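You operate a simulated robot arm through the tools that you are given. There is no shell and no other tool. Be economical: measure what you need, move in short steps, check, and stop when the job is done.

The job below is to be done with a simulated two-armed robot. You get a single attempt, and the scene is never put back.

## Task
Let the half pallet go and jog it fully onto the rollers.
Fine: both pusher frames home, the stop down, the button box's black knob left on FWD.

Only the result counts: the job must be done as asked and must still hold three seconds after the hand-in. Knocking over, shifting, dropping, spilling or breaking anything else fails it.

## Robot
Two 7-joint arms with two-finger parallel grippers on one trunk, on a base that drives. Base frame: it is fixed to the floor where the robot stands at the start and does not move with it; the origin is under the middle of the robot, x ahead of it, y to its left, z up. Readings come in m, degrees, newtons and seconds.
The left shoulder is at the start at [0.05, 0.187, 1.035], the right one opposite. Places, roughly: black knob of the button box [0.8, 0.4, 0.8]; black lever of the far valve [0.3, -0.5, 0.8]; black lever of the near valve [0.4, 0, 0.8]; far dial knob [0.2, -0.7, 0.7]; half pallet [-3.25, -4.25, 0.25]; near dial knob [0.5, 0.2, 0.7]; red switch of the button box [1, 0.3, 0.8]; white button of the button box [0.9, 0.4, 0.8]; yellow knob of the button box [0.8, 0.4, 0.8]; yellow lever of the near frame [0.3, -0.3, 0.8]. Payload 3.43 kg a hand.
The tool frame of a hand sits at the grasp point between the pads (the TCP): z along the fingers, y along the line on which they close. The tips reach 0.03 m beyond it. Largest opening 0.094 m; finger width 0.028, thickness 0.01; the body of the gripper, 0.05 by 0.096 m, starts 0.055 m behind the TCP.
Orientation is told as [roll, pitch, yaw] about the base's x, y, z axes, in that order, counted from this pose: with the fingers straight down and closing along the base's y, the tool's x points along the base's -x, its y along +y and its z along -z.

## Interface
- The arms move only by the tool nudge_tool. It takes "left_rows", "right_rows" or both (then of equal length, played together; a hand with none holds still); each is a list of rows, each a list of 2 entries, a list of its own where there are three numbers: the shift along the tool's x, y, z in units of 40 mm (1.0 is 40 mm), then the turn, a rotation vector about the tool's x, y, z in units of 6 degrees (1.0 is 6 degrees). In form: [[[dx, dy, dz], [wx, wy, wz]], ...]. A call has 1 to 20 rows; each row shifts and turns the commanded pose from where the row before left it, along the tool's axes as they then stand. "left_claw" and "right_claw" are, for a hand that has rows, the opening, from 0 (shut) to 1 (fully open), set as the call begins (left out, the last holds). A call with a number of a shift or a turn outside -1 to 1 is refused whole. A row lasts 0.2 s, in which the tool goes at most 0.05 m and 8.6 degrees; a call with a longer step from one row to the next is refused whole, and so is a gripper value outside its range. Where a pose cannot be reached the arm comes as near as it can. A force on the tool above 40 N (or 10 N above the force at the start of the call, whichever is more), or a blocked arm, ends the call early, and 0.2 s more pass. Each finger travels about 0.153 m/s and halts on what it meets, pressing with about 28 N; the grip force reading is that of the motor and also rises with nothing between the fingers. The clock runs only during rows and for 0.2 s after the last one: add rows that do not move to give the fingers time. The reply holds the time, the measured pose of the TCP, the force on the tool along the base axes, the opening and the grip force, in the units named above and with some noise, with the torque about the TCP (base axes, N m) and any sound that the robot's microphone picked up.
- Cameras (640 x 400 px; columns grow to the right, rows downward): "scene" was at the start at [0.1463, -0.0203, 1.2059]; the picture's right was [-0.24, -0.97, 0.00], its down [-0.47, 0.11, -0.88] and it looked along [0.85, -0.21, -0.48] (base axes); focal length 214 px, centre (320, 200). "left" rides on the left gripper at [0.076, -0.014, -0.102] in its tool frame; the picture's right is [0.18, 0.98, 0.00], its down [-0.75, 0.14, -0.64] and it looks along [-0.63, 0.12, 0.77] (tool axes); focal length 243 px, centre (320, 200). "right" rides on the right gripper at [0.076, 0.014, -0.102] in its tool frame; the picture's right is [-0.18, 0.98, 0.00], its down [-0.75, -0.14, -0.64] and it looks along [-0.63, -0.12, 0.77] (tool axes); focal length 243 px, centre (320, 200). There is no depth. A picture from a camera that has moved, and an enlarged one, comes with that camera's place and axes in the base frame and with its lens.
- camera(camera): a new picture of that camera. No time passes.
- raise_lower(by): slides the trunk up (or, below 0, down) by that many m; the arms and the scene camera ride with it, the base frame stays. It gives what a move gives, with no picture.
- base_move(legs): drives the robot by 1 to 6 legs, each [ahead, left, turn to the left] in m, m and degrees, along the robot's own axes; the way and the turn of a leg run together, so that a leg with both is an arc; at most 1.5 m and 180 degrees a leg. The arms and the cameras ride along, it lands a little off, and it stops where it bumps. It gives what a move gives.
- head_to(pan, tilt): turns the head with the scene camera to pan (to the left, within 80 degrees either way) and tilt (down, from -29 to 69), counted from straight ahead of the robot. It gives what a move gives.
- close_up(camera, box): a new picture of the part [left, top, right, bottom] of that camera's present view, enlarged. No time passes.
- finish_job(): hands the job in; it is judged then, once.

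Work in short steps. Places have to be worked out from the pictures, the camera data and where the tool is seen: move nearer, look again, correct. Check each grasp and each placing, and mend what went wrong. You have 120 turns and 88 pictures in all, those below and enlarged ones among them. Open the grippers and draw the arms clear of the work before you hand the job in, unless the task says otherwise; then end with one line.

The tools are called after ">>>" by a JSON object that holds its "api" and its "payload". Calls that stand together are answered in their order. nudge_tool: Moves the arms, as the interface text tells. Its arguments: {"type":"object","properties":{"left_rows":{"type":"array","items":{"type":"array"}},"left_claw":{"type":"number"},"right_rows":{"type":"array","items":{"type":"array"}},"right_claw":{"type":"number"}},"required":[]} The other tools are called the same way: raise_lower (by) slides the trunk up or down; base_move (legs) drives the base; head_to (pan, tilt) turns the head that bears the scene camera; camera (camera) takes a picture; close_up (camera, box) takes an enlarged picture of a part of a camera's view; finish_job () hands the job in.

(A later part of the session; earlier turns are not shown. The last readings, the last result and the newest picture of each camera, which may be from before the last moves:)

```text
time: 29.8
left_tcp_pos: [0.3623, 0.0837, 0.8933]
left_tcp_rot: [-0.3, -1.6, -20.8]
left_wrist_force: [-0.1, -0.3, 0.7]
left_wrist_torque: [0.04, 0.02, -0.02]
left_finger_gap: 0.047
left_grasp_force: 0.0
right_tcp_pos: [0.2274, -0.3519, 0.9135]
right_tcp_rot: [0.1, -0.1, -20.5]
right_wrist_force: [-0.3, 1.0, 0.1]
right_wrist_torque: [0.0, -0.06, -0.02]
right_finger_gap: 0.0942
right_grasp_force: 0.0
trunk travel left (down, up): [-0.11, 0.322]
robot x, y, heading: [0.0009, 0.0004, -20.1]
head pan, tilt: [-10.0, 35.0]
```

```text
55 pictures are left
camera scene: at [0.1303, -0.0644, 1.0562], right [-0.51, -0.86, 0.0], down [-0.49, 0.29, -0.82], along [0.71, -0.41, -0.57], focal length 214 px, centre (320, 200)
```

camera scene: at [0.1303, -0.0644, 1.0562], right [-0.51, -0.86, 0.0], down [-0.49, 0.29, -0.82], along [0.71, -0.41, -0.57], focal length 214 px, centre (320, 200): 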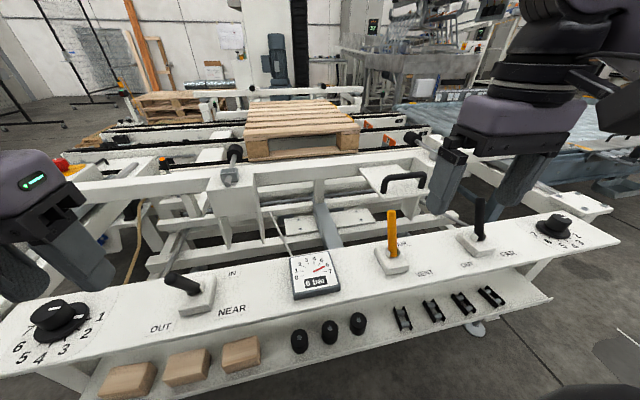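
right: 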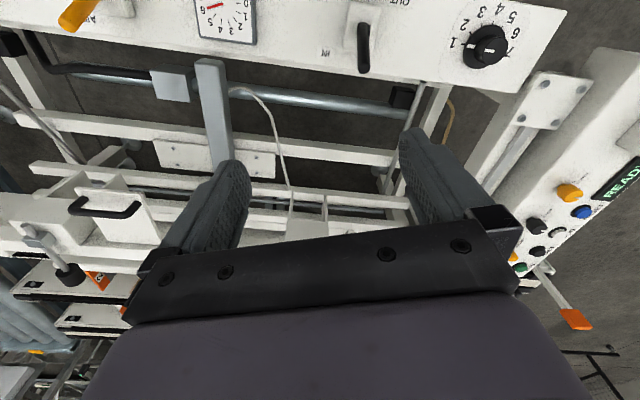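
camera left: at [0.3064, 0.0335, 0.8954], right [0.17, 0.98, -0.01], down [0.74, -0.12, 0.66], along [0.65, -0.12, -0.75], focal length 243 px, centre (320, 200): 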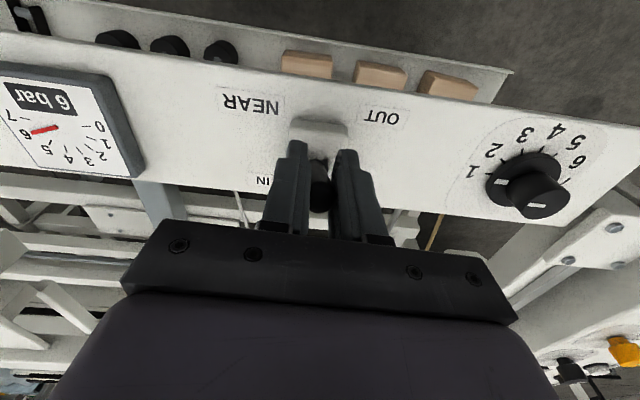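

The near lever is now at OUT. Two scene views from different trunk heights put the far lever's tip at about (0.278, -0.535, 0.805). I'll bring the right hand over it at the same height.

>>> {"api": "nudge_tool", "payload": {"right_rows": [[[-0.63, -0.97, 0], [0, 0, 0]], [[-0.63, -0.97, 0], [0, 0, 0]], [[-0.63, -0.97, 0], [0, 0, 0]], [[-0.63, -0.97, 0], [0, 0, 0]], [[0, 0, 0.8], [0, 0, 0]]], "right_claw": 0.55}}

>>> {"api": "camera", "payload": {"camera": "right"}}

```text
time: 31.0
left_tcp_pos: [0.3617, 0.0833, 0.8933]
left_tcp_rot: [-0.2, -1.7, -20.7]
left_wrist_force: [0.0, -0.3, -0.6]
left_wrist_torque: [-0.02, 0.01, 0.02]
left_finger_gap: 0.0471
left_grasp_force: 0.0
right_tcp_pos: [0.2673, -0.5342, 0.8815]
right_tcp_rot: [0.1, 0.0, -20.5]
right_wrist_force: [0.0, 0.1, 0.4]
right_wrist_torque: [-0.03, -0.02, 0.03]
right_finger_gap: 0.052
right_grasp_force: 0.0
trunk travel left (down, up): [-0.11, 0.322]
robot x, y, heading: [-0.0005, -0.0008, -20.6]
head pan, tilt: [-10.0, 35.0]
```

```text
54 pictures are left
camera right: at [0.1999, -0.4945, 0.9837], right [0.52, 0.86, 0.0], down [0.66, -0.4, 0.64], along [0.55, -0.33, -0.77], focal length 243 px, centre (320, 200)
```

right: 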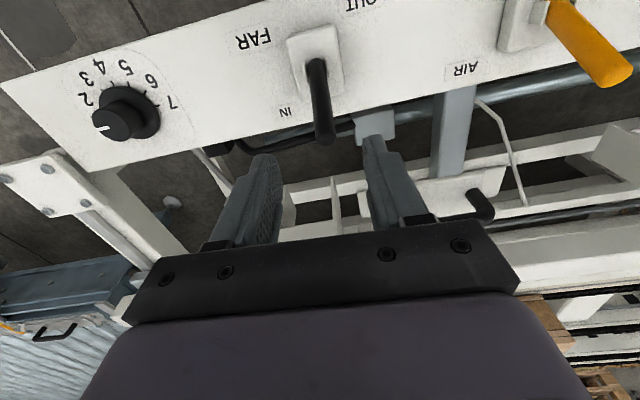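

The lever is centred between the right fingers. I'll descend 92 mm and close.

>>> {"api": "nudge_tool", "payload": {"right_rows": [[[0, 0, 0.9], [0, 0, 0]], [[0, 0, 0.9], [0, 0, 0]], [[0, 0, 0.5], [0, 0, 0]]]}}

>>> {"api": "nudge_tool", "payload": {"right_rows": [[[0, 0, 0], [0, 0, 0]], [[0, 0, 0], [0, 0, 0]]], "right_claw": 0.05}}

```text
time: 31.8
left_tcp_pos: [0.3606, 0.0839, 0.8924]
left_tcp_rot: [-0.3, -1.9, -20.7]
left_wrist_force: [0.2, 0.9, -0.3]
left_wrist_torque: [-0.01, 0.01, 0.02]
left_finger_gap: 0.0475
left_grasp_force: 0.0
right_tcp_pos: [0.2673, -0.5326, 0.7889]
right_tcp_rot: [0.1, -0.1, -20.6]
right_wrist_force: [0.6, -0.9, -0.6]
right_wrist_torque: [0.0, 0.0, 0.0]
right_finger_gap: 0.0519
right_grasp_force: 0.1
trunk travel left (down, up): [-0.11, 0.322]
robot x, y, heading: [-0.0055, 0.0004, -20.7]
head pan, tilt: [-10.0, 35.0]
```

```text
time: 32.4
left_tcp_pos: [0.3624, 0.0835, 0.8929]
left_tcp_rot: [-0.3, -1.6, -20.7]
left_wrist_force: [-0.3, -0.7, -0.7]
left_wrist_torque: [-0.01, -0.02, 0.02]
left_finger_gap: 0.0469
left_grasp_force: 0.0
right_tcp_pos: [0.2679, -0.531, 0.7896]
right_tcp_rot: [0.1, 0.0, -20.4]
right_wrist_force: [2.3, 7.5, -3.3]
right_wrist_torque: [-0.18, -0.23, 0.03]
right_finger_gap: 0.02
right_grasp_force: 44.7
trunk travel left (down, up): [-0.11, 0.322]
robot x, y, heading: [-0.0006, 0.0005, -20.3]
head pan, tilt: [-10.0, 35.0]
```

It holds at a 20 mm gap. Pulling it toward me.

>>> {"api": "nudge_tool", "payload": {"right_rows": [[[0.3, 0, -0.1], [0, 0, 0]], [[0.3, 0, -0.08], [0, 0, 0]], [[0.3, 0, 0], [0, 0, 0]], [[0.3, 0, 0], [0, 0, 0]], [[0.3, 0, 0.08], [0, 0, 0]], [[0.3, 0, 0.1], [0, 0, 0]]]}}

>>> {"api": "nudge_tool", "payload": {"right_rows": [[[0, 0, 0], [0, 0, 0]], [[0, 0, -1], [0, 0, 0]], [[0, 0, -1], [0, 0, 0]], [[0.6, 0, -0.7], [0, 0, 0]], [[1, 0, 0], [0, 0, 0]]], "right_claw": 0.55}}

>>> {"api": "camera", "payload": {"camera": "scene"}}

```text
time: 33.7
left_tcp_pos: [0.3619, 0.0818, 0.8934]
left_tcp_rot: [-0.1, -1.5, -20.8]
left_wrist_force: [0.1, 0.2, -0.1]
left_wrist_torque: [0.01, -0.01, 0.02]
left_finger_gap: 0.0471
left_grasp_force: 0.2
right_tcp_pos: [0.2124, -0.5148, 0.7928]
right_tcp_rot: [0.3, -1.1, -20.9]
right_wrist_force: [7.6, -6.9, -2.4]
right_wrist_torque: [1.25, 0.74, 0.48]
right_finger_gap: 0.0169
right_grasp_force: 45.0
trunk travel left (down, up): [-0.11, 0.322]
robot x, y, heading: [-0.0002, 0.0014, -20.3]
head pan, tilt: [-10.0, 35.0]
stopped in row 6 (right hand): the force on the tool passed its limit at 49 N (the readings are from after the stop); the commanded pose is now the measured one
```

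```text
time: 34.9
left_tcp_pos: [0.362, 0.0834, 0.8919]
left_tcp_rot: [-0.4, -1.7, -20.7]
left_wrist_force: [0.9, 0.0, -0.5]
left_wrist_torque: [-0.02, 0.0, -0.02]
left_finger_gap: 0.047
left_grasp_force: 0.0
right_tcp_pos: [0.1502, -0.4886, 0.901]
right_tcp_rot: [0.2, -1.0, -20.8]
right_wrist_force: [-0.1, 0.4, -0.1]
right_wrist_torque: [-0.05, -0.04, -0.02]
right_finger_gap: 0.0519
right_grasp_force: 0.0
trunk travel left (down, up): [-0.11, 0.322]
robot x, y, heading: [-0.0008, -0.0001, -20.4]
head pan, tilt: [-10.0, 35.0]
```

```text
53 pictures are left
camera scene: at [0.13, -0.064, 1.0564], right [-0.51, -0.86, 0.0], down [-0.49, 0.29, -0.82], along [0.71, -0.41, -0.57], focal length 214 px, centre (320, 200)
```

scene: 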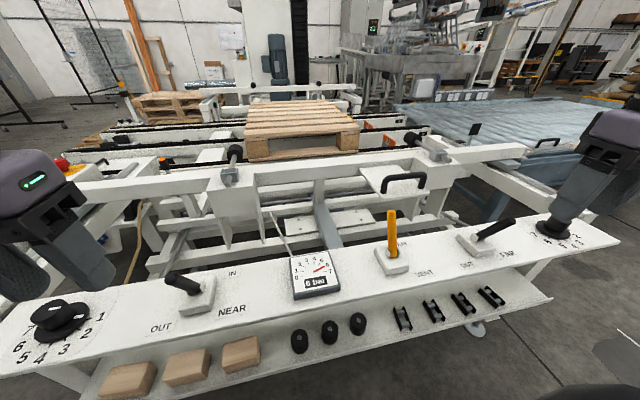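

Both levers now lie at OUT. I'll check whether the frames have moved by enlarging the pallet area.

>>> {"api": "close_up", "payload": {"camera": "scene", "box": [60, 60, 480, 260]}}

>>> {"api": "nudge_tool", "payload": {"right_rows": [[[0, 0, 0], [0, 0, 0]], [[0, 0, 0], [0, 0, 0]], [[0, 0, 0], [0, 0, 0]], [[0, 0, 0], [0, 0, 0]], [[0, 0, 0], [0, 0, 0]], [[0, 0, 0], [0, 0, 0]], [[0, 0, 0], [0, 0, 0]], [[0, 0, 0], [0, 0, 0]], [[0, 0, 0], [0, 0, 0]], [[0, 0, 0], [0, 0, 0]]]}}

>>> {"api": "close_up", "payload": {"camera": "scene", "box": [60, 60, 480, 260]}}

```text
1.52 times, centred on (270, 160) of scene
camera zoom: at [0.13, -0.064, 1.0564], right [-0.51, -0.86, 0.0], down [-0.49, 0.29, -0.82], along [0.71, -0.41, -0.57], focal length 327 px, centre (396, 261)
```

zoom: 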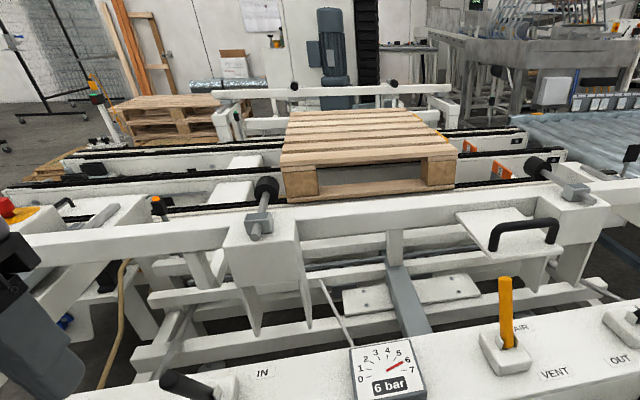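

```text
time: 37.1
left_tcp_pos: [0.3623, 0.0833, 0.8916]
left_tcp_rot: [-0.3, -1.7, -20.7]
left_wrist_force: [-0.1, -0.2, -1.0]
left_wrist_torque: [0.02, 0.04, 0.0]
left_finger_gap: 0.0472
left_grasp_force: 0.1
right_tcp_pos: [0.1512, -0.4902, 0.9005]
right_tcp_rot: [0.2, -1.2, -20.8]
right_wrist_force: [1.1, -0.4, 0.3]
right_wrist_torque: [0.04, 0.02, 0.04]
right_finger_gap: 0.0517
right_grasp_force: 0.1
trunk travel left (down, up): [-0.11, 0.322]
robot x, y, heading: [-0.002, -0.0013, -20.5]
head pan, tilt: [-10.0, 35.0]
```

```text
1.52 times, centred on (270, 160) of scene
camera zoom: at [0.1305, -0.0646, 1.0562], right [-0.51, -0.86, 0.0], down [-0.49, 0.29, -0.82], along [0.71, -0.41, -0.57], focal length 327 px, centre (396, 261)
```

zoom: 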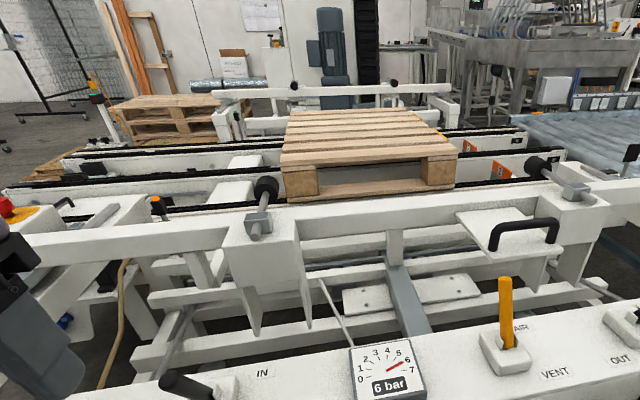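

Judged against the pallet, the near frame has come toward us and nothing is moving any more. Next I'll drive round to the operator side of the button box. I'll raise the trunk for clearance, back off, go left and ahead, then turn to face it.

>>> {"api": "raise_lower", "payload": {"by": 0.14}}

>>> {"api": "base_move", "payload": {"legs": [[-0.3, 0, 0], [0, 0, 20], [0, 0.95, 0], [0.95, 0, 0], [0, 0, -90]]}}

>>> {"api": "head_to", "payload": {"pan": 0, "tilt": 35}}

>>> {"api": "camera", "payload": {"camera": "scene"}}

```text
time: 38.8
left_tcp_pos: [0.361, 0.083, 1.0332]
left_tcp_rot: [-0.3, -1.6, -20.7]
left_wrist_force: [-0.1, 0.3, -1.6]
left_wrist_torque: [-0.02, -0.01, 0.0]
left_finger_gap: 0.0467
left_grasp_force: 0.2
right_tcp_pos: [0.1508, -0.4899, 1.0398]
right_tcp_rot: [0.1, -1.2, -20.8]
right_wrist_force: [-0.3, 0.4, -0.1]
right_wrist_torque: [0.02, -0.01, 0.01]
right_finger_gap: 0.0517
right_grasp_force: 0.0
trunk travel left (down, up): [-0.25, 0.182]
robot x, y, heading: [0.0018, -0.0013, -20.3]
head pan, tilt: [-10.0, 35.0]
```

```text
time: 58.6
left_tcp_pos: [0.8936, 0.7377, 1.0328]
left_tcp_rot: [-0.3, -1.7, -90.9]
left_wrist_force: [0.4, -0.2, -0.7]
left_wrist_torque: [-0.04, -0.03, -0.01]
left_finger_gap: 0.0469
left_grasp_force: 0.0
right_tcp_pos: [0.2838, 0.7409, 1.0407]
right_tcp_rot: [0.2, -1.2, -91.1]
right_wrist_force: [-0.6, 0.0, -0.1]
right_wrist_torque: [0.0, 0.02, 0.0]
right_finger_gap: 0.0514
right_grasp_force: 0.1
trunk travel left (down, up): [-0.25, 0.182]
robot x, y, heading: [0.6948, 1.0471, -90.7]
head pan, tilt: [-10.0, 35.0]
```

```text
time: 59.3
left_tcp_pos: [0.893, 0.7373, 1.0337]
left_tcp_rot: [-0.3, -1.7, -90.9]
left_wrist_force: [0.6, -0.7, -0.6]
left_wrist_torque: [0.04, -0.02, 0.01]
left_finger_gap: 0.047
left_grasp_force: 0.1
right_tcp_pos: [0.2834, 0.742, 1.0395]
right_tcp_rot: [0.2, -1.2, -91.0]
right_wrist_force: [0.3, 0.3, -0.1]
right_wrist_torque: [0.0, 0.0, 0.01]
right_finger_gap: 0.0518
right_grasp_force: 0.0
trunk travel left (down, up): [-0.25, 0.182]
robot x, y, heading: [0.6872, 1.0445, -90.9]
head pan, tilt: [0.0, 35.0]
```

```text
50 pictures are left
camera scene: at [0.6898, 0.9033, 1.1962], right [-1.0, 0.01, 0.0], down [0.01, 0.57, -0.82], along [-0.01, -0.82, -0.57], focal length 214 px, centre (320, 200)
```

scene: 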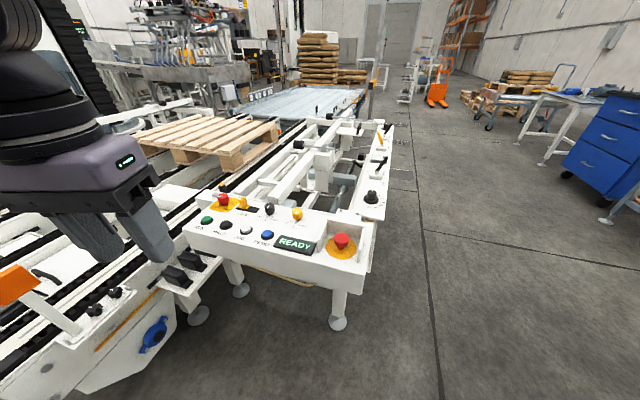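

From here the whole panel can be read. I'll enlarge the box and the line beyond it.

>>> {"api": "close_up", "payload": {"camera": "scene", "box": [175, 180, 375, 300]}}

>>> {"api": "close_up", "payload": {"camera": "scene", "box": [100, 70, 420, 230]}}

```text
3.20 times, centred on (275, 240) of scene
camera zoom: at [0.6898, 0.9033, 1.1962], right [-1.0, 0.01, 0.0], down [0.01, 0.57, -0.82], along [-0.01, -0.82, -0.57], focal length 686 px, centre (464, 72)
```

zoom: 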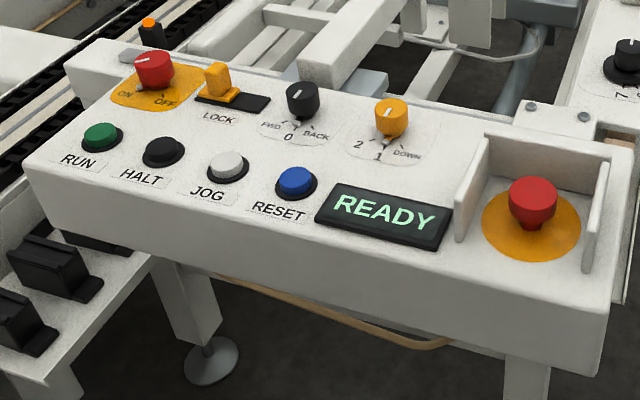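

```text
2.00 times, centred on (260, 150) of scene
camera zoom: at [0.6898, 0.9033, 1.1962], right [-1.0, 0.01, 0.0], down [0.01, 0.57, -0.82], along [-0.01, -0.82, -0.57], focal length 429 px, centre (440, 300)
```

zoom: 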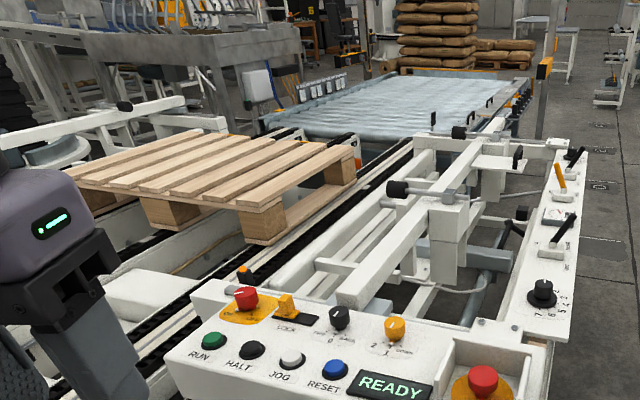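

The labels read clearly. The main switch is ON and the display says READY. The yellow stop knob is at 1, with choices 2, 1 and DOWN. The black knob is at 0, with FWD to the left and BACK to the right, and there are JOG, RESET and a LOCK slide. I'll move closer so the left hand covers both knobs and JOG.

>>> {"api": "base_move", "payload": {"legs": [[0.15, -0.1, 0]]}}

>>> {"api": "camera", "payload": {"camera": "left"}}

>>> {"api": "close_up", "payload": {"camera": "scene", "box": [160, 180, 360, 305]}}

```text
time: 60.9
left_tcp_pos: [0.7912, 0.5839, 1.033]
left_tcp_rot: [-0.3, -1.5, -91.1]
left_wrist_force: [0.4, 0.8, 0.4]
left_wrist_torque: [0.01, -0.01, -0.02]
left_finger_gap: 0.047
left_grasp_force: 0.0
right_tcp_pos: [0.1801, 0.5897, 1.0402]
right_tcp_rot: [0.2, -1.2, -91.2]
right_wrist_force: [-0.7, 0.5, -0.7]
right_wrist_torque: [0.02, 0.01, 0.02]
right_finger_gap: 0.0518
right_grasp_force: 0.1
trunk travel left (down, up): [-0.25, 0.182]
robot x, y, heading: [0.5943, 0.8943, -90.6]
head pan, tilt: [0.0, 35.0]
```

```text
47 pictures are left
camera left: at [0.7788, 0.6634, 1.1335], right [0.99, 0.17, -0.01], down [0.13, -0.74, 0.66], along [0.1, -0.65, -0.75], focal length 243 px, centre (320, 200)
```

left: 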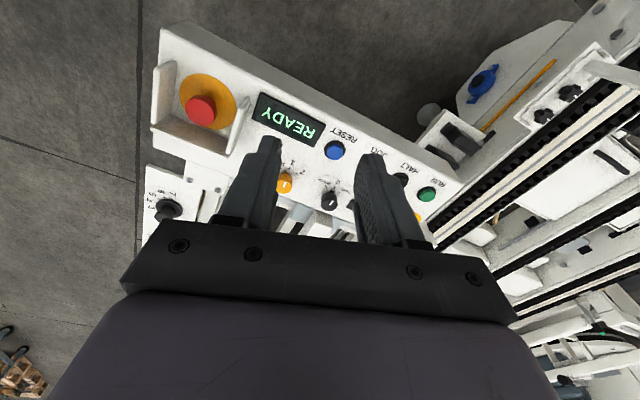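

```text
3.20 times, centred on (260, 242) of scene
camera zoom: at [0.588, 0.7509, 1.1962], right [-1.0, 0.01, 0.0], down [0.01, 0.57, -0.82], along [-0.01, -0.82, -0.57], focal length 686 px, centre (512, 64)
```

zoom: 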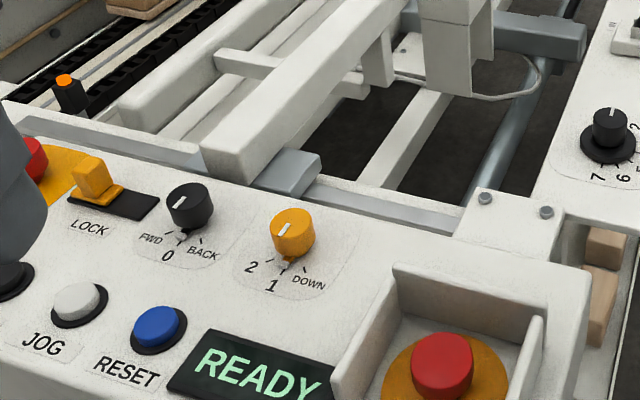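

Triangulation puts the yellow knob's top at (0.755, 0.382, 0.78) and the black one's at (0.844, 0.356, 0.78). I'll lower the trunk, then bring the open left hand over the yellow knob.

>>> {"api": "raise_lower", "payload": {"by": -0.14}}

>>> {"api": "nudge_tool", "payload": {"left_rows": [[[-1, -0.16, 0], [0, 0, 0]], [[-1, -0.16, 0], [0, 0, 0]], [[-1, -0.16, 0], [0, 0, 0]], [[-1, -0.16, 0], [0, 0, 0]], [[-1, -0.16, 0], [0, 0, 0]]], "left_claw": 0.72}}

>>> {"api": "camera", "payload": {"camera": "left"}}

```text
time: 62.5
left_tcp_pos: [0.7915, 0.5841, 0.8939]
left_tcp_rot: [-0.2, -1.6, -91.1]
left_wrist_force: [-0.5, 0.6, -0.1]
left_wrist_torque: [-0.04, 0.0, 0.02]
left_finger_gap: 0.0472
left_grasp_force: 0.0
right_tcp_pos: [0.1817, 0.5905, 0.9008]
right_tcp_rot: [0.1, -1.2, -91.2]
right_wrist_force: [0.0, 0.3, 0.3]
right_wrist_torque: [-0.02, -0.03, 0.0]
right_finger_gap: 0.0517
right_grasp_force: 0.1
trunk travel left (down, up): [-0.11, 0.322]
robot x, y, heading: [0.5882, 0.8946, -90.7]
head pan, tilt: [0.0, 35.0]
```

```text
time: 63.7
left_tcp_pos: [0.78, 0.4129, 0.8968]
left_tcp_rot: [-0.2, -1.7, -91.0]
left_wrist_force: [0.4, 0.5, 0.4]
left_wrist_torque: [-0.03, -0.01, 0.01]
left_finger_gap: 0.0678
left_grasp_force: 0.0
left hand out of reach, approached as far as the arm can: row 4, 5
right_tcp_pos: [0.1805, 0.5911, 0.8993]
right_tcp_rot: [0.3, -1.2, -91.3]
right_wrist_force: [0.5, 0.5, -0.2]
right_wrist_torque: [-0.02, 0.0, 0.0]
right_finger_gap: 0.0518
right_grasp_force: 0.0
trunk travel left (down, up): [-0.11, 0.322]
robot x, y, heading: [0.5941, 0.8944, -90.7]
head pan, tilt: [0.0, 35.0]
```

```text
45 pictures are left
camera left: at [0.7687, 0.4928, 0.9961], right [0.99, 0.17, -0.01], down [0.13, -0.74, 0.66], along [0.1, -0.65, -0.75], focal length 243 px, centre (320, 200)
```

left: 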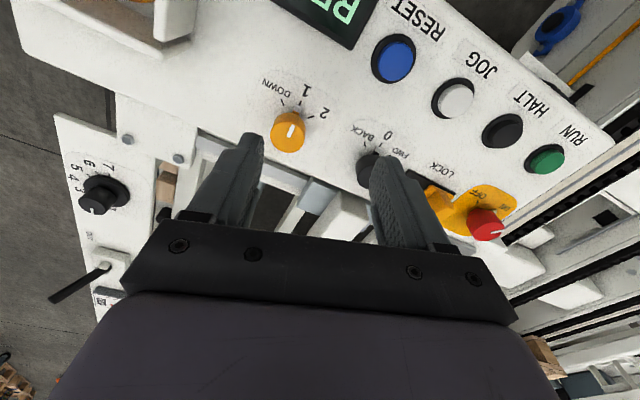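

Reach ended about 3 cm short. I'll drive 8 cm closer, with the tips well above the box, then correct over the knob.

>>> {"api": "base_move", "payload": {"legs": [[0.08, 0, 0]]}}

>>> {"api": "nudge_tool", "payload": {"left_rows": [[[0.6, -0.3, 0], [0, 0, 0]], [[0.6, -0.33, 0], [0, 0.28, 0]]]}}

>>> {"api": "camera", "payload": {"camera": "left"}}

```text
time: 64.8
left_tcp_pos: [0.7796, 0.3322, 0.8957]
left_tcp_rot: [-0.3, -1.6, -91.1]
left_wrist_force: [-0.6, 0.2, 0.4]
left_wrist_torque: [0.02, 0.01, 0.0]
left_finger_gap: 0.0676
left_grasp_force: 0.0
right_tcp_pos: [0.1812, 0.5088, 0.8996]
right_tcp_rot: [0.1, -1.2, -91.2]
right_wrist_force: [-0.1, 0.1, -0.1]
right_wrist_torque: [0.01, -0.04, -0.01]
right_finger_gap: 0.0515
right_grasp_force: 0.0
trunk travel left (down, up): [-0.11, 0.322]
robot x, y, heading: [0.5898, 0.8157, -90.6]
head pan, tilt: [0.0, 35.0]
```

```text
time: 65.4
left_tcp_pos: [0.7545, 0.38, 0.8942]
left_tcp_rot: [-0.3, 0.0, -91.0]
left_wrist_force: [0.9, 0.6, 0.7]
left_wrist_torque: [0.0, -0.02, -0.02]
left_finger_gap: 0.0675
left_grasp_force: 0.0
right_tcp_pos: [0.1795, 0.5085, 0.9]
right_tcp_rot: [0.1, -1.1, -91.3]
right_wrist_force: [-0.2, 0.2, -0.2]
right_wrist_torque: [0.01, 0.04, 0.03]
right_finger_gap: 0.0518
right_grasp_force: 0.0
trunk travel left (down, up): [-0.11, 0.322]
robot x, y, heading: [0.5911, 0.8113, -90.6]
head pan, tilt: [0.0, 35.0]
```

```text
44 pictures are left
camera left: at [0.7429, 0.4571, 0.9966], right [0.99, 0.17, -0.01], down [0.13, -0.76, 0.64], along [0.1, -0.63, -0.77], focal length 243 px, centre (320, 200)
```

left: 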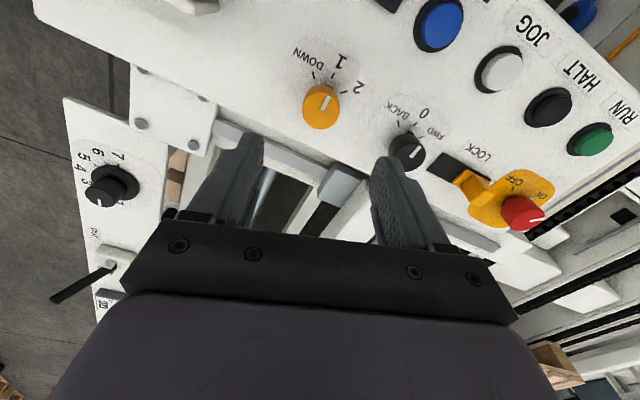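

Two left views agree that the yellow knob is at (0.754, 0.385). I'll shift 4 mm, descend so the tips end just above the box top, and close.

>>> {"api": "nudge_tool", "payload": {"left_rows": [[[0.1, 0, 0.8], [0, 0, 0]], [[0, 0, 0.8], [0, 0, 0]], [[0, 0, 0.6], [0, 0, 0]], [[0, 0, 0.4], [0, 0, 0]]]}}

>>> {"api": "close_up", "payload": {"camera": "left", "box": [200, 20, 440, 220]}}

```text
time: 66.4
left_tcp_pos: [0.7542, 0.3849, 0.7901]
left_tcp_rot: [-0.3, -0.1, -91.0]
left_wrist_force: [0.7, 0.8, 6.0]
left_wrist_torque: [0.12, -0.3, -0.02]
left_finger_gap: 0.0682
left_grasp_force: 0.5
right_tcp_pos: [0.1802, 0.5104, 0.9005]
right_tcp_rot: [0.2, -1.2, -91.2]
right_wrist_force: [0.4, -0.7, 0.3]
right_wrist_torque: [0.01, -0.01, 0.0]
right_finger_gap: 0.0517
right_grasp_force: 0.0
trunk travel left (down, up): [-0.11, 0.322]
robot x, y, heading: [0.5902, 0.8202, -90.8]
head pan, tilt: [0.0, 35.0]
```

```text
2.00 times, centred on (320, 120) of left
camera zoom: at [0.7426, 0.4612, 0.8932], right [0.99, 0.17, -0.01], down [0.13, -0.75, 0.64], along [0.1, -0.63, -0.77], focal length 485 px, centre (320, 360)
```

zoom: 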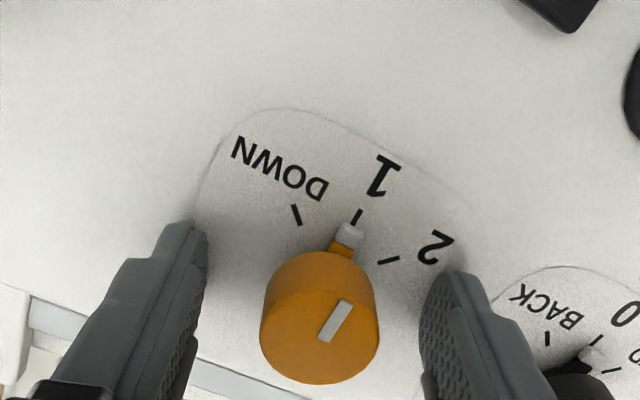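

The tips are lightly touching the box top, so I'll raise 3 mm and close on the knob.

>>> {"api": "nudge_tool", "payload": {"left_rows": [[[0, 0, -0.1], [0, 0, 0]], [[0, 0, 0], [0, 0, 0]], [[0, 0, 0], [0, 0, 0]]], "left_claw": 0.2}}

```text
time: 67.2
left_tcp_pos: [0.7539, 0.3851, 0.7906]
left_tcp_rot: [-0.2, 0.4, -91.0]
left_wrist_force: [-4.0, 1.2, -27.5]
left_wrist_torque: [-0.85, -0.3, 0.03]
left_finger_gap: 0.0315
left_grasp_force: 45.1
right_tcp_pos: [0.1798, 0.5076, 0.8992]
right_tcp_rot: [0.2, -1.1, -91.1]
right_wrist_force: [-0.6, -0.8, 0.0]
right_wrist_torque: [0.0, -0.01, 0.01]
right_finger_gap: 0.0519
right_grasp_force: 0.0
trunk travel left (down, up): [-0.11, 0.322]
robot x, y, heading: [0.5919, 0.8167, -90.8]
head pan, tilt: [0.0, 35.0]
```

It's gripped at 31 mm, with some upward pull against the knob. I'll ease down 3 mm and turn it about 45° counter-clockwise toward DOWN.

>>> {"api": "nudge_tool", "payload": {"left_rows": [[[0, 0, 0.08], [0, 0, 0]], [[0, 0, 0], [0, 0, -1]], [[0, 0, 0], [0, 0, -1]], [[0, 0, 0], [0, 0, -1]], [[0, 0, 0], [0, 0, -1]], [[0, 0, 0], [0, 0, -1]], [[0, 0, 0], [0, 0, -1]], [[0, 0, 0], [0, 0, -1]], [[0, 0, 0], [0, 0, -0.7]]]}}

>>> {"api": "close_up", "payload": {"camera": "left", "box": [200, 20, 440, 220]}}

```text
time: 69.2
left_tcp_pos: [0.7545, 0.3856, 0.7901]
left_tcp_rot: [-0.3, 0.2, -44.8]
left_wrist_force: [-5.1, 4.2, -15.9]
left_wrist_torque: [0.02, -0.04, -0.27]
left_finger_gap: 0.0311
left_grasp_force: 45.5
right_tcp_pos: [0.1802, 0.5084, 0.9007]
right_tcp_rot: [0.2, -1.1, -91.2]
right_wrist_force: [-0.2, -0.2, -0.7]
right_wrist_torque: [-0.02, 0.0, -0.03]
right_finger_gap: 0.0519
right_grasp_force: 0.0
trunk travel left (down, up): [-0.11, 0.322]
robot x, y, heading: [0.5901, 0.8167, -90.5]
head pan, tilt: [0.0, 35.0]
```

```text
2.00 times, centred on (320, 120) of left
camera zoom: at [0.691, 0.428, 0.8939], right [0.56, 0.83, 0.0], down [0.64, -0.43, 0.64], along [0.53, -0.36, -0.77], focal length 485 px, centre (320, 360)
```

zoom: 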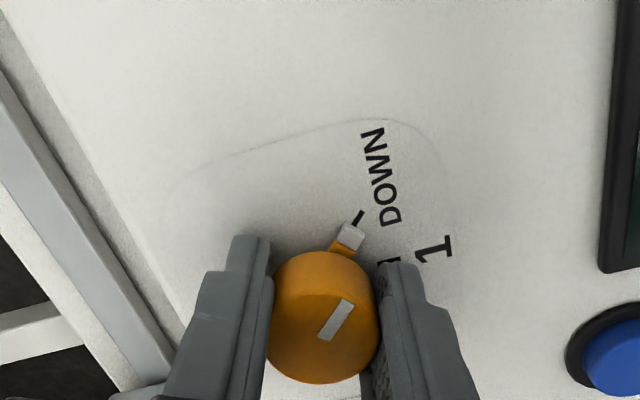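

The stop knob now points at DOWN. I'll release, lift, turn partly back and move over the black knob.

>>> {"api": "nudge_tool", "payload": {"left_rows": [[[0, 0, 0], [0, 0, 0]], [[0, 0, -0.8], [0, 0, 0]], [[0, 0, -0.9], [0, 0, 0]], [[0, 0, -0.8], [0, 0, 1]], [[0, 0, 0], [0, 0, 1]], [[0, 0, 0], [0, 0, 1]], [[0, 0, 0], [0, 0, 1]], [[0, 0, 0], [0, 0, 1]], [[-0.63, 0.95, 0], [0, 0, 0]], [[-0.63, 0.95, 0], [0, 0, 0]]], "left_claw": 0.72}}

>>> {"api": "camera", "payload": {"camera": "left"}}

>>> {"api": "close_up", "payload": {"camera": "scene", "box": [100, 40, 420, 240]}}

```text
time: 71.4
left_tcp_pos: [0.842, 0.3536, 0.8901]
left_tcp_rot: [-0.3, 0.2, -75.0]
left_wrist_force: [-1.1, -1.0, -0.9]
left_wrist_torque: [0.02, 0.01, 0.03]
left_finger_gap: 0.0677
left_grasp_force: 0.1
right_tcp_pos: [0.1799, 0.5076, 0.8994]
right_tcp_rot: [0.3, -1.2, -91.2]
right_wrist_force: [-0.6, 0.3, -0.2]
right_wrist_torque: [-0.04, 0.01, -0.01]
right_finger_gap: 0.0517
right_grasp_force: 0.0
trunk travel left (down, up): [-0.11, 0.322]
robot x, y, heading: [0.5894, 0.8156, -90.3]
head pan, tilt: [0.0, 35.0]
```

```text
41 pictures are left
camera left: at [0.8094, 0.4226, 0.9935], right [0.9, 0.43, 0.0], down [0.34, -0.69, 0.64], along [0.27, -0.58, -0.77], focal length 243 px, centre (320, 200)
```

left: 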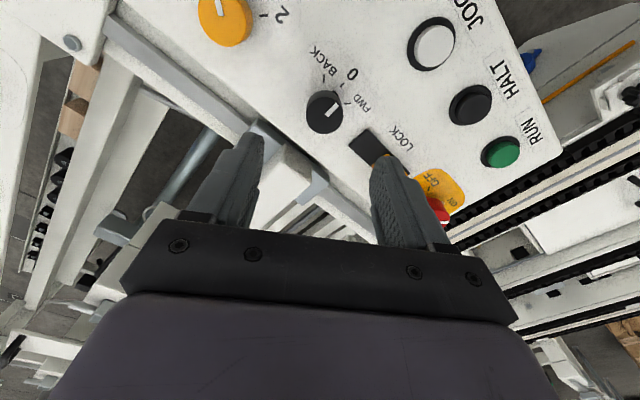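

```text
2.00 times, centred on (260, 140) of scene
camera zoom: at [0.5873, 0.6694, 1.0562], right [-1.0, 0.01, 0.0], down [0.01, 0.57, -0.82], along [-0.01, -0.82, -0.57], focal length 429 px, centre (440, 320)
```

zoom: 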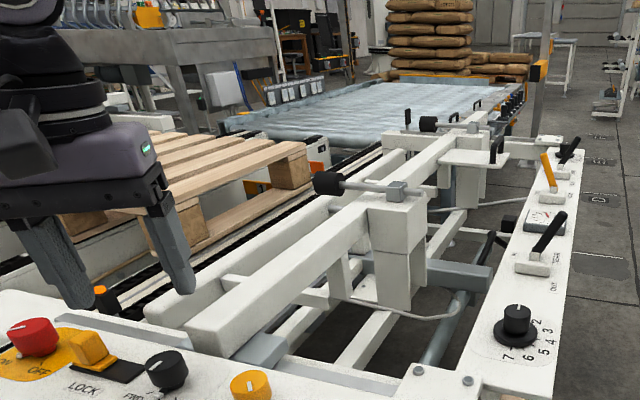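

The black knob is at (0.843, 0.357) and the hand is over it. I'll descend and close.

>>> {"api": "nudge_tool", "payload": {"left_rows": [[[0.08, 0.03, 0.9], [0, 0, 0]], [[0, 0, 0.9], [0, 0, 0]], [[0, 0, 0.6], [0, 0, 0]]]}}

>>> {"api": "nudge_tool", "payload": {"left_rows": [[[0, 0, 0], [0, 0, 0]], [[0, 0, 0], [0, 0, 0]]], "left_claw": 0.2}}

>>> {"api": "close_up", "payload": {"camera": "left", "box": [200, 20, 440, 220]}}

```text
time: 72.2
left_tcp_pos: [0.84, 0.3586, 0.7949]
left_tcp_rot: [-0.2, 0.0, -75.0]
left_wrist_force: [0.0, 0.2, -0.6]
left_wrist_torque: [-0.01, 0.0, 0.03]
left_finger_gap: 0.0676
left_grasp_force: 0.1
right_tcp_pos: [0.18, 0.5078, 0.8995]
right_tcp_rot: [0.2, -1.2, -91.2]
right_wrist_force: [-0.9, 0.0, -0.4]
right_wrist_torque: [-0.01, -0.02, 0.04]
right_finger_gap: 0.0517
right_grasp_force: 0.1
trunk travel left (down, up): [-0.11, 0.322]
robot x, y, heading: [0.588, 0.8162, -90.6]
head pan, tilt: [0.0, 35.0]
```

```text
time: 72.8
left_tcp_pos: [0.8447, 0.3573, 0.7952]
left_tcp_rot: [0.0, 0.0, -74.7]
left_wrist_force: [21.5, 2.1, 3.5]
left_wrist_torque: [-0.07, -0.47, 0.15]
left_finger_gap: 0.0328
left_grasp_force: 45.3
right_tcp_pos: [0.1812, 0.5084, 0.9015]
right_tcp_rot: [0.1, -1.2, -91.0]
right_wrist_force: [0.4, 0.2, 0.7]
right_wrist_torque: [0.02, 0.0, 0.0]
right_finger_gap: 0.0517
right_grasp_force: 0.0
trunk travel left (down, up): [-0.11, 0.322]
robot x, y, heading: [0.5905, 0.816, -90.5]
head pan, tilt: [0.0, 35.0]
```

```text
2.00 times, centred on (320, 120) of left
camera zoom: at [0.8104, 0.4278, 0.898], right [0.9, 0.44, 0.0], down [0.34, -0.69, 0.64], along [0.28, -0.58, -0.77], focal length 485 px, centre (320, 360)
```

zoom: 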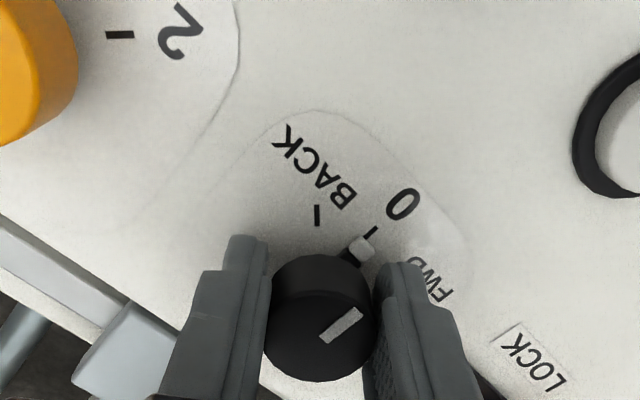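

It's gripped with the pointer on 0. I'll ease the sideways load and turn 45° clockwise to FWD.

>>> {"api": "nudge_tool", "payload": {"left_rows": [[[0, 0.1, 0], [0, 0, 0]], [[0, 0, 0], [0, 0, 1]], [[0, 0, 0], [0, 0, 1]], [[0, 0, 0], [0, 0, 1]], [[0, 0, 0], [0, 0, 1]], [[0, 0, 0], [0, 0, 1]], [[0, 0, 0], [0, 0, 1]], [[0, 0, 0], [0, 0, 1]], [[0, 0, 0], [0, 0, 0.7]]]}}

>>> {"api": "close_up", "payload": {"camera": "left", "box": [200, 20, 440, 220]}}

```text
time: 74.8
left_tcp_pos: [0.8464, 0.3565, 0.7949]
left_tcp_rot: [-0.1, -0.3, -121.1]
left_wrist_force: [10.7, -22.9, 2.0]
left_wrist_torque: [0.17, -0.04, 0.03]
left_finger_gap: 0.0324
left_grasp_force: 45.0
right_tcp_pos: [0.1797, 0.5078, 0.9]
right_tcp_rot: [0.1, -1.1, -91.2]
right_wrist_force: [-0.5, -0.1, -1.0]
right_wrist_torque: [-0.02, 0.02, 0.01]
right_finger_gap: 0.0515
right_grasp_force: 0.1
trunk travel left (down, up): [-0.11, 0.322]
robot x, y, heading: [0.587, 0.8167, -90.8]
head pan, tilt: [0.0, 35.0]
```

```text
2.00 times, centred on (320, 120) of left
camera zoom: at [0.8742, 0.4303, 0.8973], right [0.94, -0.35, 0.0], down [-0.27, -0.72, 0.65], along [-0.23, -0.6, -0.76], focal length 485 px, centre (320, 360)
```

zoom: 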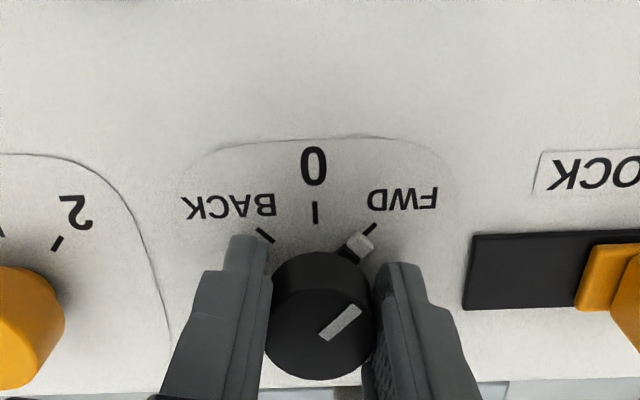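

The pointer is on FWD. I'll release, lift, turn back and look at JOG and the display.

>>> {"api": "nudge_tool", "payload": {"left_rows": [[[0, 0, 0], [0, 0, 0]], [[0, 0, -0.8], [0, 0, 0]], [[0, 0, -0.9], [0, 0, 0]], [[0, 0, -0.8], [0, 0, -1]], [[0, 0, 0], [0, 0, -1]], [[0, 0, 0], [0, 0, -1]], [[0, 0, 0], [0, 0, -1]], [[0.8, 0, 0], [0, 0, -1]]], "left_claw": 0.72}}

>>> {"api": "camera", "payload": {"camera": "left"}}

>>> {"api": "camera", "payload": {"camera": "scene"}}

```text
time: 76.6
left_tcp_pos: [0.8499, 0.3929, 0.8953]
left_tcp_rot: [-0.3, 0.0, -91.0]
left_wrist_force: [0.2, 0.2, -0.5]
left_wrist_torque: [0.0, -0.02, -0.03]
left_finger_gap: 0.0677
left_grasp_force: 0.0
right_tcp_pos: [0.1793, 0.5096, 0.8997]
right_tcp_rot: [0.2, -1.2, -91.2]
right_wrist_force: [0.5, -0.1, -1.5]
right_wrist_torque: [0.03, 0.02, -0.01]
right_finger_gap: 0.0515
right_grasp_force: 0.0
trunk travel left (down, up): [-0.11, 0.322]
robot x, y, heading: [0.5888, 0.8145, -90.7]
head pan, tilt: [0.0, 35.0]
```

```text
37 pictures are left
camera left: at [0.8374, 0.4682, 0.998], right [0.99, 0.17, 0.0], down [0.13, -0.76, 0.64], along [0.1, -0.63, -0.77], focal length 243 px, centre (320, 200)
```

left: 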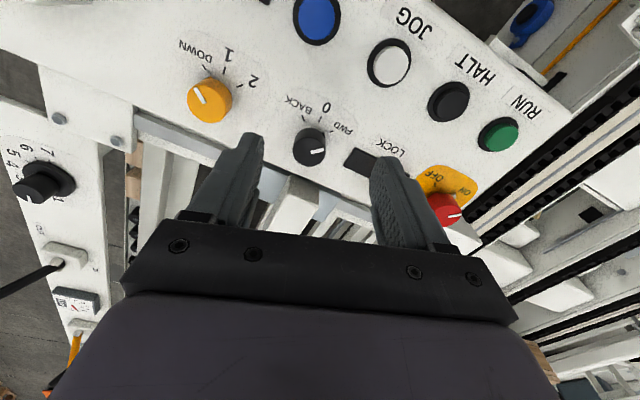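

```text
36 pictures are left
camera scene: at [0.5872, 0.6693, 1.0562], right [-1.0, 0.01, 0.0], down [0.01, 0.57, -0.82], along [-0.01, -0.82, -0.57], focal length 214 px, centre (320, 200)
```

scene: 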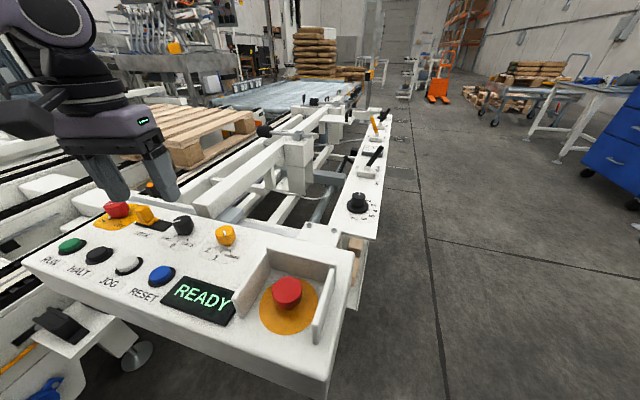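

JOG is at about (0.896, 0.440). Before pressing, I'll look closely at the stop and frames near the pallet to confirm the way is clear.

>>> {"api": "close_up", "payload": {"camera": "scene", "box": [100, 70, 400, 200]}}

```text
2.13 times, centred on (250, 135) of scene
camera zoom: at [0.5872, 0.6693, 1.0562], right [-1.0, 0.01, 0.0], down [0.01, 0.57, -0.82], along [-0.01, -0.82, -0.57], focal length 458 px, centre (469, 339)
```

zoom: 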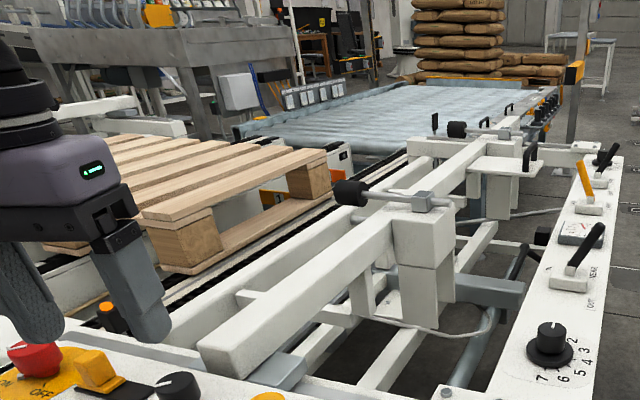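

The near frame stands clear of the pallet and nothing blocks it. I'll close the left fingers and place them above JOG.

>>> {"api": "nudge_tool", "payload": {"left_rows": [[[0.6, 0.56, 0], [0, 0, 0]], [[0.6, 0.56, 0], [0, 0, 0]], [[0, 0, 0.8], [0, 0, 0]], [[0, 0, 0.8], [0, 0, 0]]], "left_claw": 0}}

>>> {"api": "camera", "payload": {"camera": "left"}}

```text
time: 77.6
left_tcp_pos: [0.8948, 0.4386, 0.8291]
left_tcp_rot: [-0.3, 0.0, -91.1]
left_wrist_force: [0.3, 0.8, 0.3]
left_wrist_torque: [0.02, 0.0, 0.02]
left_finger_gap: 0.0002
left_grasp_force: 28.1
right_tcp_pos: [0.1794, 0.509, 0.899]
right_tcp_rot: [0.2, -1.2, -91.2]
right_wrist_force: [0.3, -0.9, -0.2]
right_wrist_torque: [-0.01, 0.01, 0.02]
right_finger_gap: 0.0515
right_grasp_force: 0.2
trunk travel left (down, up): [-0.11, 0.322]
robot x, y, heading: [0.5891, 0.816, -90.8]
head pan, tilt: [0.0, 35.0]
```

```text
34 pictures are left
camera left: at [0.8818, 0.5152, 0.933], right [0.99, 0.17, -0.01], down [0.13, -0.76, 0.64], along [0.1, -0.63, -0.77], focal length 243 px, centre (320, 200)
```

left: 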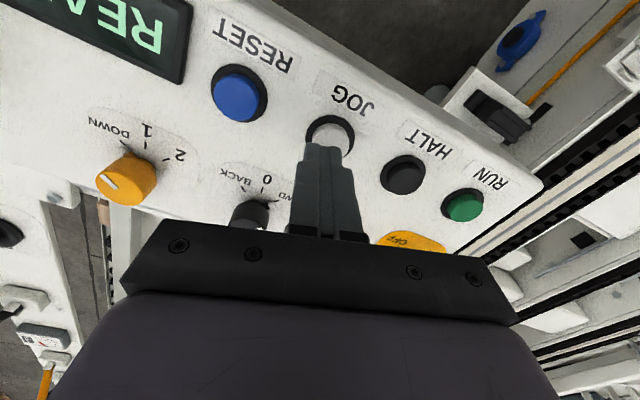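

The button is at about (0.899, 0.445). I'll shift slightly and press down gradually.

>>> {"api": "nudge_tool", "payload": {"left_rows": [[[0.14, 0.1, 0.4], [0, 0, 0]], [[0, 0, 0.15], [0, 0, 0]], [[0, 0, 0.1], [0, 0, 0]], [[0, 0, 0.1], [0, 0, 0]]]}}

```text
time: 78.6
left_tcp_pos: [0.8993, 0.4447, 0.8007]
left_tcp_rot: [-0.3, -0.1, -91.0]
left_wrist_force: [0.6, 0.1, 1.9]
left_wrist_torque: [-0.02, -0.01, 0.0]
left_finger_gap: 0.0002
left_grasp_force: 28.2
right_tcp_pos: [0.1797, 0.5089, 0.9001]
right_tcp_rot: [0.2, -1.2, -91.3]
right_wrist_force: [-0.3, 0.4, -0.2]
right_wrist_torque: [0.0, -0.01, -0.03]
right_finger_gap: 0.0517
right_grasp_force: 0.0
trunk travel left (down, up): [-0.11, 0.322]
robot x, y, heading: [0.5898, 0.817, -90.6]
head pan, tilt: [0.0, 35.0]
```

Light contact of about 2 N at z 0.80. I'll press a few millimetres more, hold for a second, then look.

>>> {"api": "nudge_tool", "payload": {"left_rows": [[[0, 0, 0.1], [0, 0, 0]], [[0, 0, 0.08], [0, 0, 0]], [[0, 0, 0], [0, 0, 0]], [[0, 0, 0], [0, 0, 0]], [[0, 0, 0], [0, 0, 0]]]}}

>>> {"api": "camera", "payload": {"camera": "scene"}}

```text
time: 79.8
left_tcp_pos: [0.8983, 0.4451, 0.7944]
left_tcp_rot: [-0.2, -0.2, -91.2]
left_wrist_force: [5.6, 4.4, 21.4]
left_wrist_torque: [0.03, -0.18, 0.01]
left_finger_gap: 0.0
left_grasp_force: 28.1
right_tcp_pos: [0.1806, 0.5094, 0.9009]
right_tcp_rot: [0.2, -1.2, -91.1]
right_wrist_force: [0.2, -0.8, 0.0]
right_wrist_torque: [0.01, -0.01, 0.01]
right_finger_gap: 0.0518
right_grasp_force: 0.0
trunk travel left (down, up): [-0.11, 0.322]
robot x, y, heading: [0.5902, 0.8125, -90.6]
head pan, tilt: [0.0, 35.0]
heard: click
```

```text
33 pictures are left
camera scene: at [0.5868, 0.6707, 1.0566], right [-1.0, 0.01, 0.0], down [0.01, 0.57, -0.82], along [-0.01, -0.82, -0.57], focal length 214 px, centre (320, 200)
```

scene: 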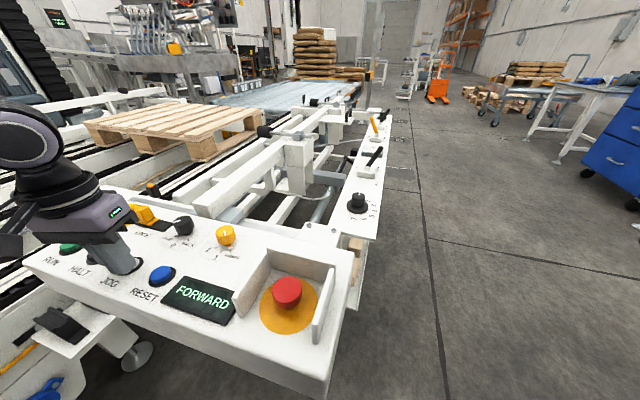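

The display says FORWARD and the pallet is moving. I'll hold for about 2 s more and check its progress.

>>> {"api": "nudge_tool", "payload": {"left_rows": [[[0, 0, 0], [0, 0, 0]], [[0, 0, 0], [0, 0, 0]], [[0, 0, 0], [0, 0, 0]], [[0, 0, 0], [0, 0, 0]], [[0, 0, 0], [0, 0, 0]], [[0, 0, 0], [0, 0, 0]], [[0, 0, 0], [0, 0, 0]], [[0, 0, 0], [0, 0, 0]], [[0, 0, 0], [0, 0, 0]]]}}

>>> {"api": "close_up", "payload": {"camera": "scene", "box": [60, 60, 420, 310]}}

```text
time: 81.8
left_tcp_pos: [0.9004, 0.445, 0.7947]
left_tcp_rot: [-0.2, -0.2, -91.1]
left_wrist_force: [7.3, -0.2, 24.6]
left_wrist_torque: [-0.12, -0.27, 0.03]
left_finger_gap: 0.0001
left_grasp_force: 28.1
right_tcp_pos: [0.179, 0.5091, 0.9009]
right_tcp_rot: [0.4, -1.4, -91.2]
right_wrist_force: [0.4, -0.6, 0.2]
right_wrist_torque: [0.02, 0.0, 0.0]
right_finger_gap: 0.0519
right_grasp_force: 0.1
trunk travel left (down, up): [-0.11, 0.322]
robot x, y, heading: [0.589, 0.8139, -90.7]
head pan, tilt: [0.0, 35.0]
```

```text
1.60 times, centred on (240, 185) of scene
camera zoom: at [0.5867, 0.6705, 1.0565], right [-1.0, 0.01, 0.0], down [0.01, 0.57, -0.82], along [-0.01, -0.82, -0.57], focal length 343 px, centre (448, 224)
```

zoom: 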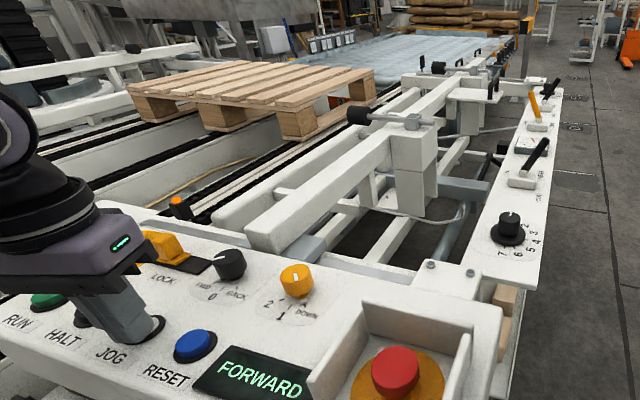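

It's advancing steadily. I'll hold for another 4 s.

>>> {"api": "nudge_tool", "payload": {"left_rows": [[[0, 0, 0], [0, 0, 0]], [[0, 0, 0], [0, 0, 0]], [[0, 0, 0], [0, 0, 0]], [[0, 0, 0], [0, 0, 0]], [[0, 0, 0], [0, 0, 0]], [[0, 0, 0], [0, 0, 0]], [[0, 0, 0], [0, 0, 0]], [[0, 0, 0], [0, 0, 0]], [[0, 0, 0], [0, 0, 0]], [[0, 0, 0], [0, 0, 0]], [[0, 0, 0], [0, 0, 0]], [[0, 0, 0], [0, 0, 0]], [[0, 0, 0], [0, 0, 0]], [[0, 0, 0], [0, 0, 0]], [[0, 0, 0], [0, 0, 0]], [[0, 0, 0], [0, 0, 0]], [[0, 0, 0], [0, 0, 0]], [[0, 0, 0], [0, 0, 0]], [[0, 0, 0], [0, 0, 0]]]}}

>>> {"api": "close_up", "payload": {"camera": "scene", "box": [60, 60, 420, 310]}}

```text
time: 85.8
left_tcp_pos: [0.8979, 0.4439, 0.7944]
left_tcp_rot: [-0.2, 0.0, -91.2]
left_wrist_force: [3.1, -2.0, 23.5]
left_wrist_torque: [-0.19, -0.12, 0.0]
left_finger_gap: 0.0001
left_grasp_force: 28.1
right_tcp_pos: [0.1788, 0.5092, 0.9013]
right_tcp_rot: [0.4, -1.3, -91.2]
right_wrist_force: [0.7, 0.2, 0.4]
right_wrist_torque: [0.01, -0.02, -0.02]
right_finger_gap: 0.0516
right_grasp_force: 0.0
trunk travel left (down, up): [-0.11, 0.322]
robot x, y, heading: [0.589, 0.8146, -90.8]
head pan, tilt: [0.0, 35.0]
```

```text
1.60 times, centred on (240, 185) of scene
camera zoom: at [0.5865, 0.6704, 1.0565], right [-1.0, 0.01, 0.0], down [0.01, 0.57, -0.82], along [-0.01, -0.82, -0.57], focal length 343 px, centre (448, 224)
```

zoom: 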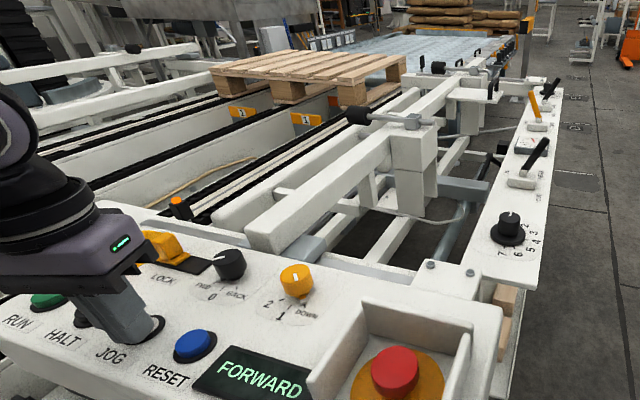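

It's travelling at roughly 0.1 m/s and passing the stop positions freely. I'll hold for 4 s more twice, looking after that.

>>> {"api": "nudge_tool", "payload": {"left_rows": [[[0, 0, 0], [0, 0, 0]], [[0, 0, 0], [0, 0, 0]], [[0, 0, 0], [0, 0, 0]], [[0, 0, 0], [0, 0, 0]], [[0, 0, 0], [0, 0, 0]], [[0, 0, 0], [0, 0, 0]], [[0, 0, 0], [0, 0, 0]], [[0, 0, 0], [0, 0, 0]], [[0, 0, 0], [0, 0, 0]], [[0, 0, 0], [0, 0, 0]], [[0, 0, 0], [0, 0, 0]], [[0, 0, 0], [0, 0, 0]], [[0, 0, 0], [0, 0, 0]], [[0, 0, 0], [0, 0, 0]], [[0, 0, 0], [0, 0, 0]], [[0, 0, 0], [0, 0, 0]], [[0, 0, 0], [0, 0, 0]], [[0, 0, 0], [0, 0, 0]], [[0, 0, 0], [0, 0, 0]]]}}

>>> {"api": "close_up", "payload": {"camera": "scene", "box": [100, 40, 420, 260]}}

```text
time: 89.8
left_tcp_pos: [0.8977, 0.445, 0.7942]
left_tcp_rot: [-0.2, -0.2, -91.1]
left_wrist_force: [1.1, -0.6, 22.9]
left_wrist_torque: [-0.15, -0.02, 0.01]
left_finger_gap: 0.0
left_grasp_force: 28.4
right_tcp_pos: [0.1796, 0.5101, 0.9008]
right_tcp_rot: [0.3, -1.3, -91.3]
right_wrist_force: [-0.1, 0.2, 0.5]
right_wrist_torque: [0.0, 0.0, -0.01]
right_finger_gap: 0.0518
right_grasp_force: 0.1
trunk travel left (down, up): [-0.11, 0.322]
robot x, y, heading: [0.5874, 0.8177, -90.7]
head pan, tilt: [0.0, 35.0]
```

```text
1.82 times, centred on (260, 150) of scene
camera zoom: at [0.5864, 0.6704, 1.0565], right [-1.0, 0.01, 0.0], down [0.01, 0.57, -0.82], along [-0.01, -0.82, -0.57], focal length 390 px, centre (429, 291)
```

zoom: 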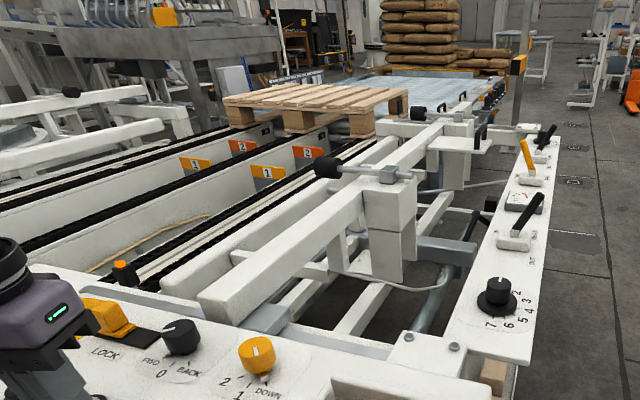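

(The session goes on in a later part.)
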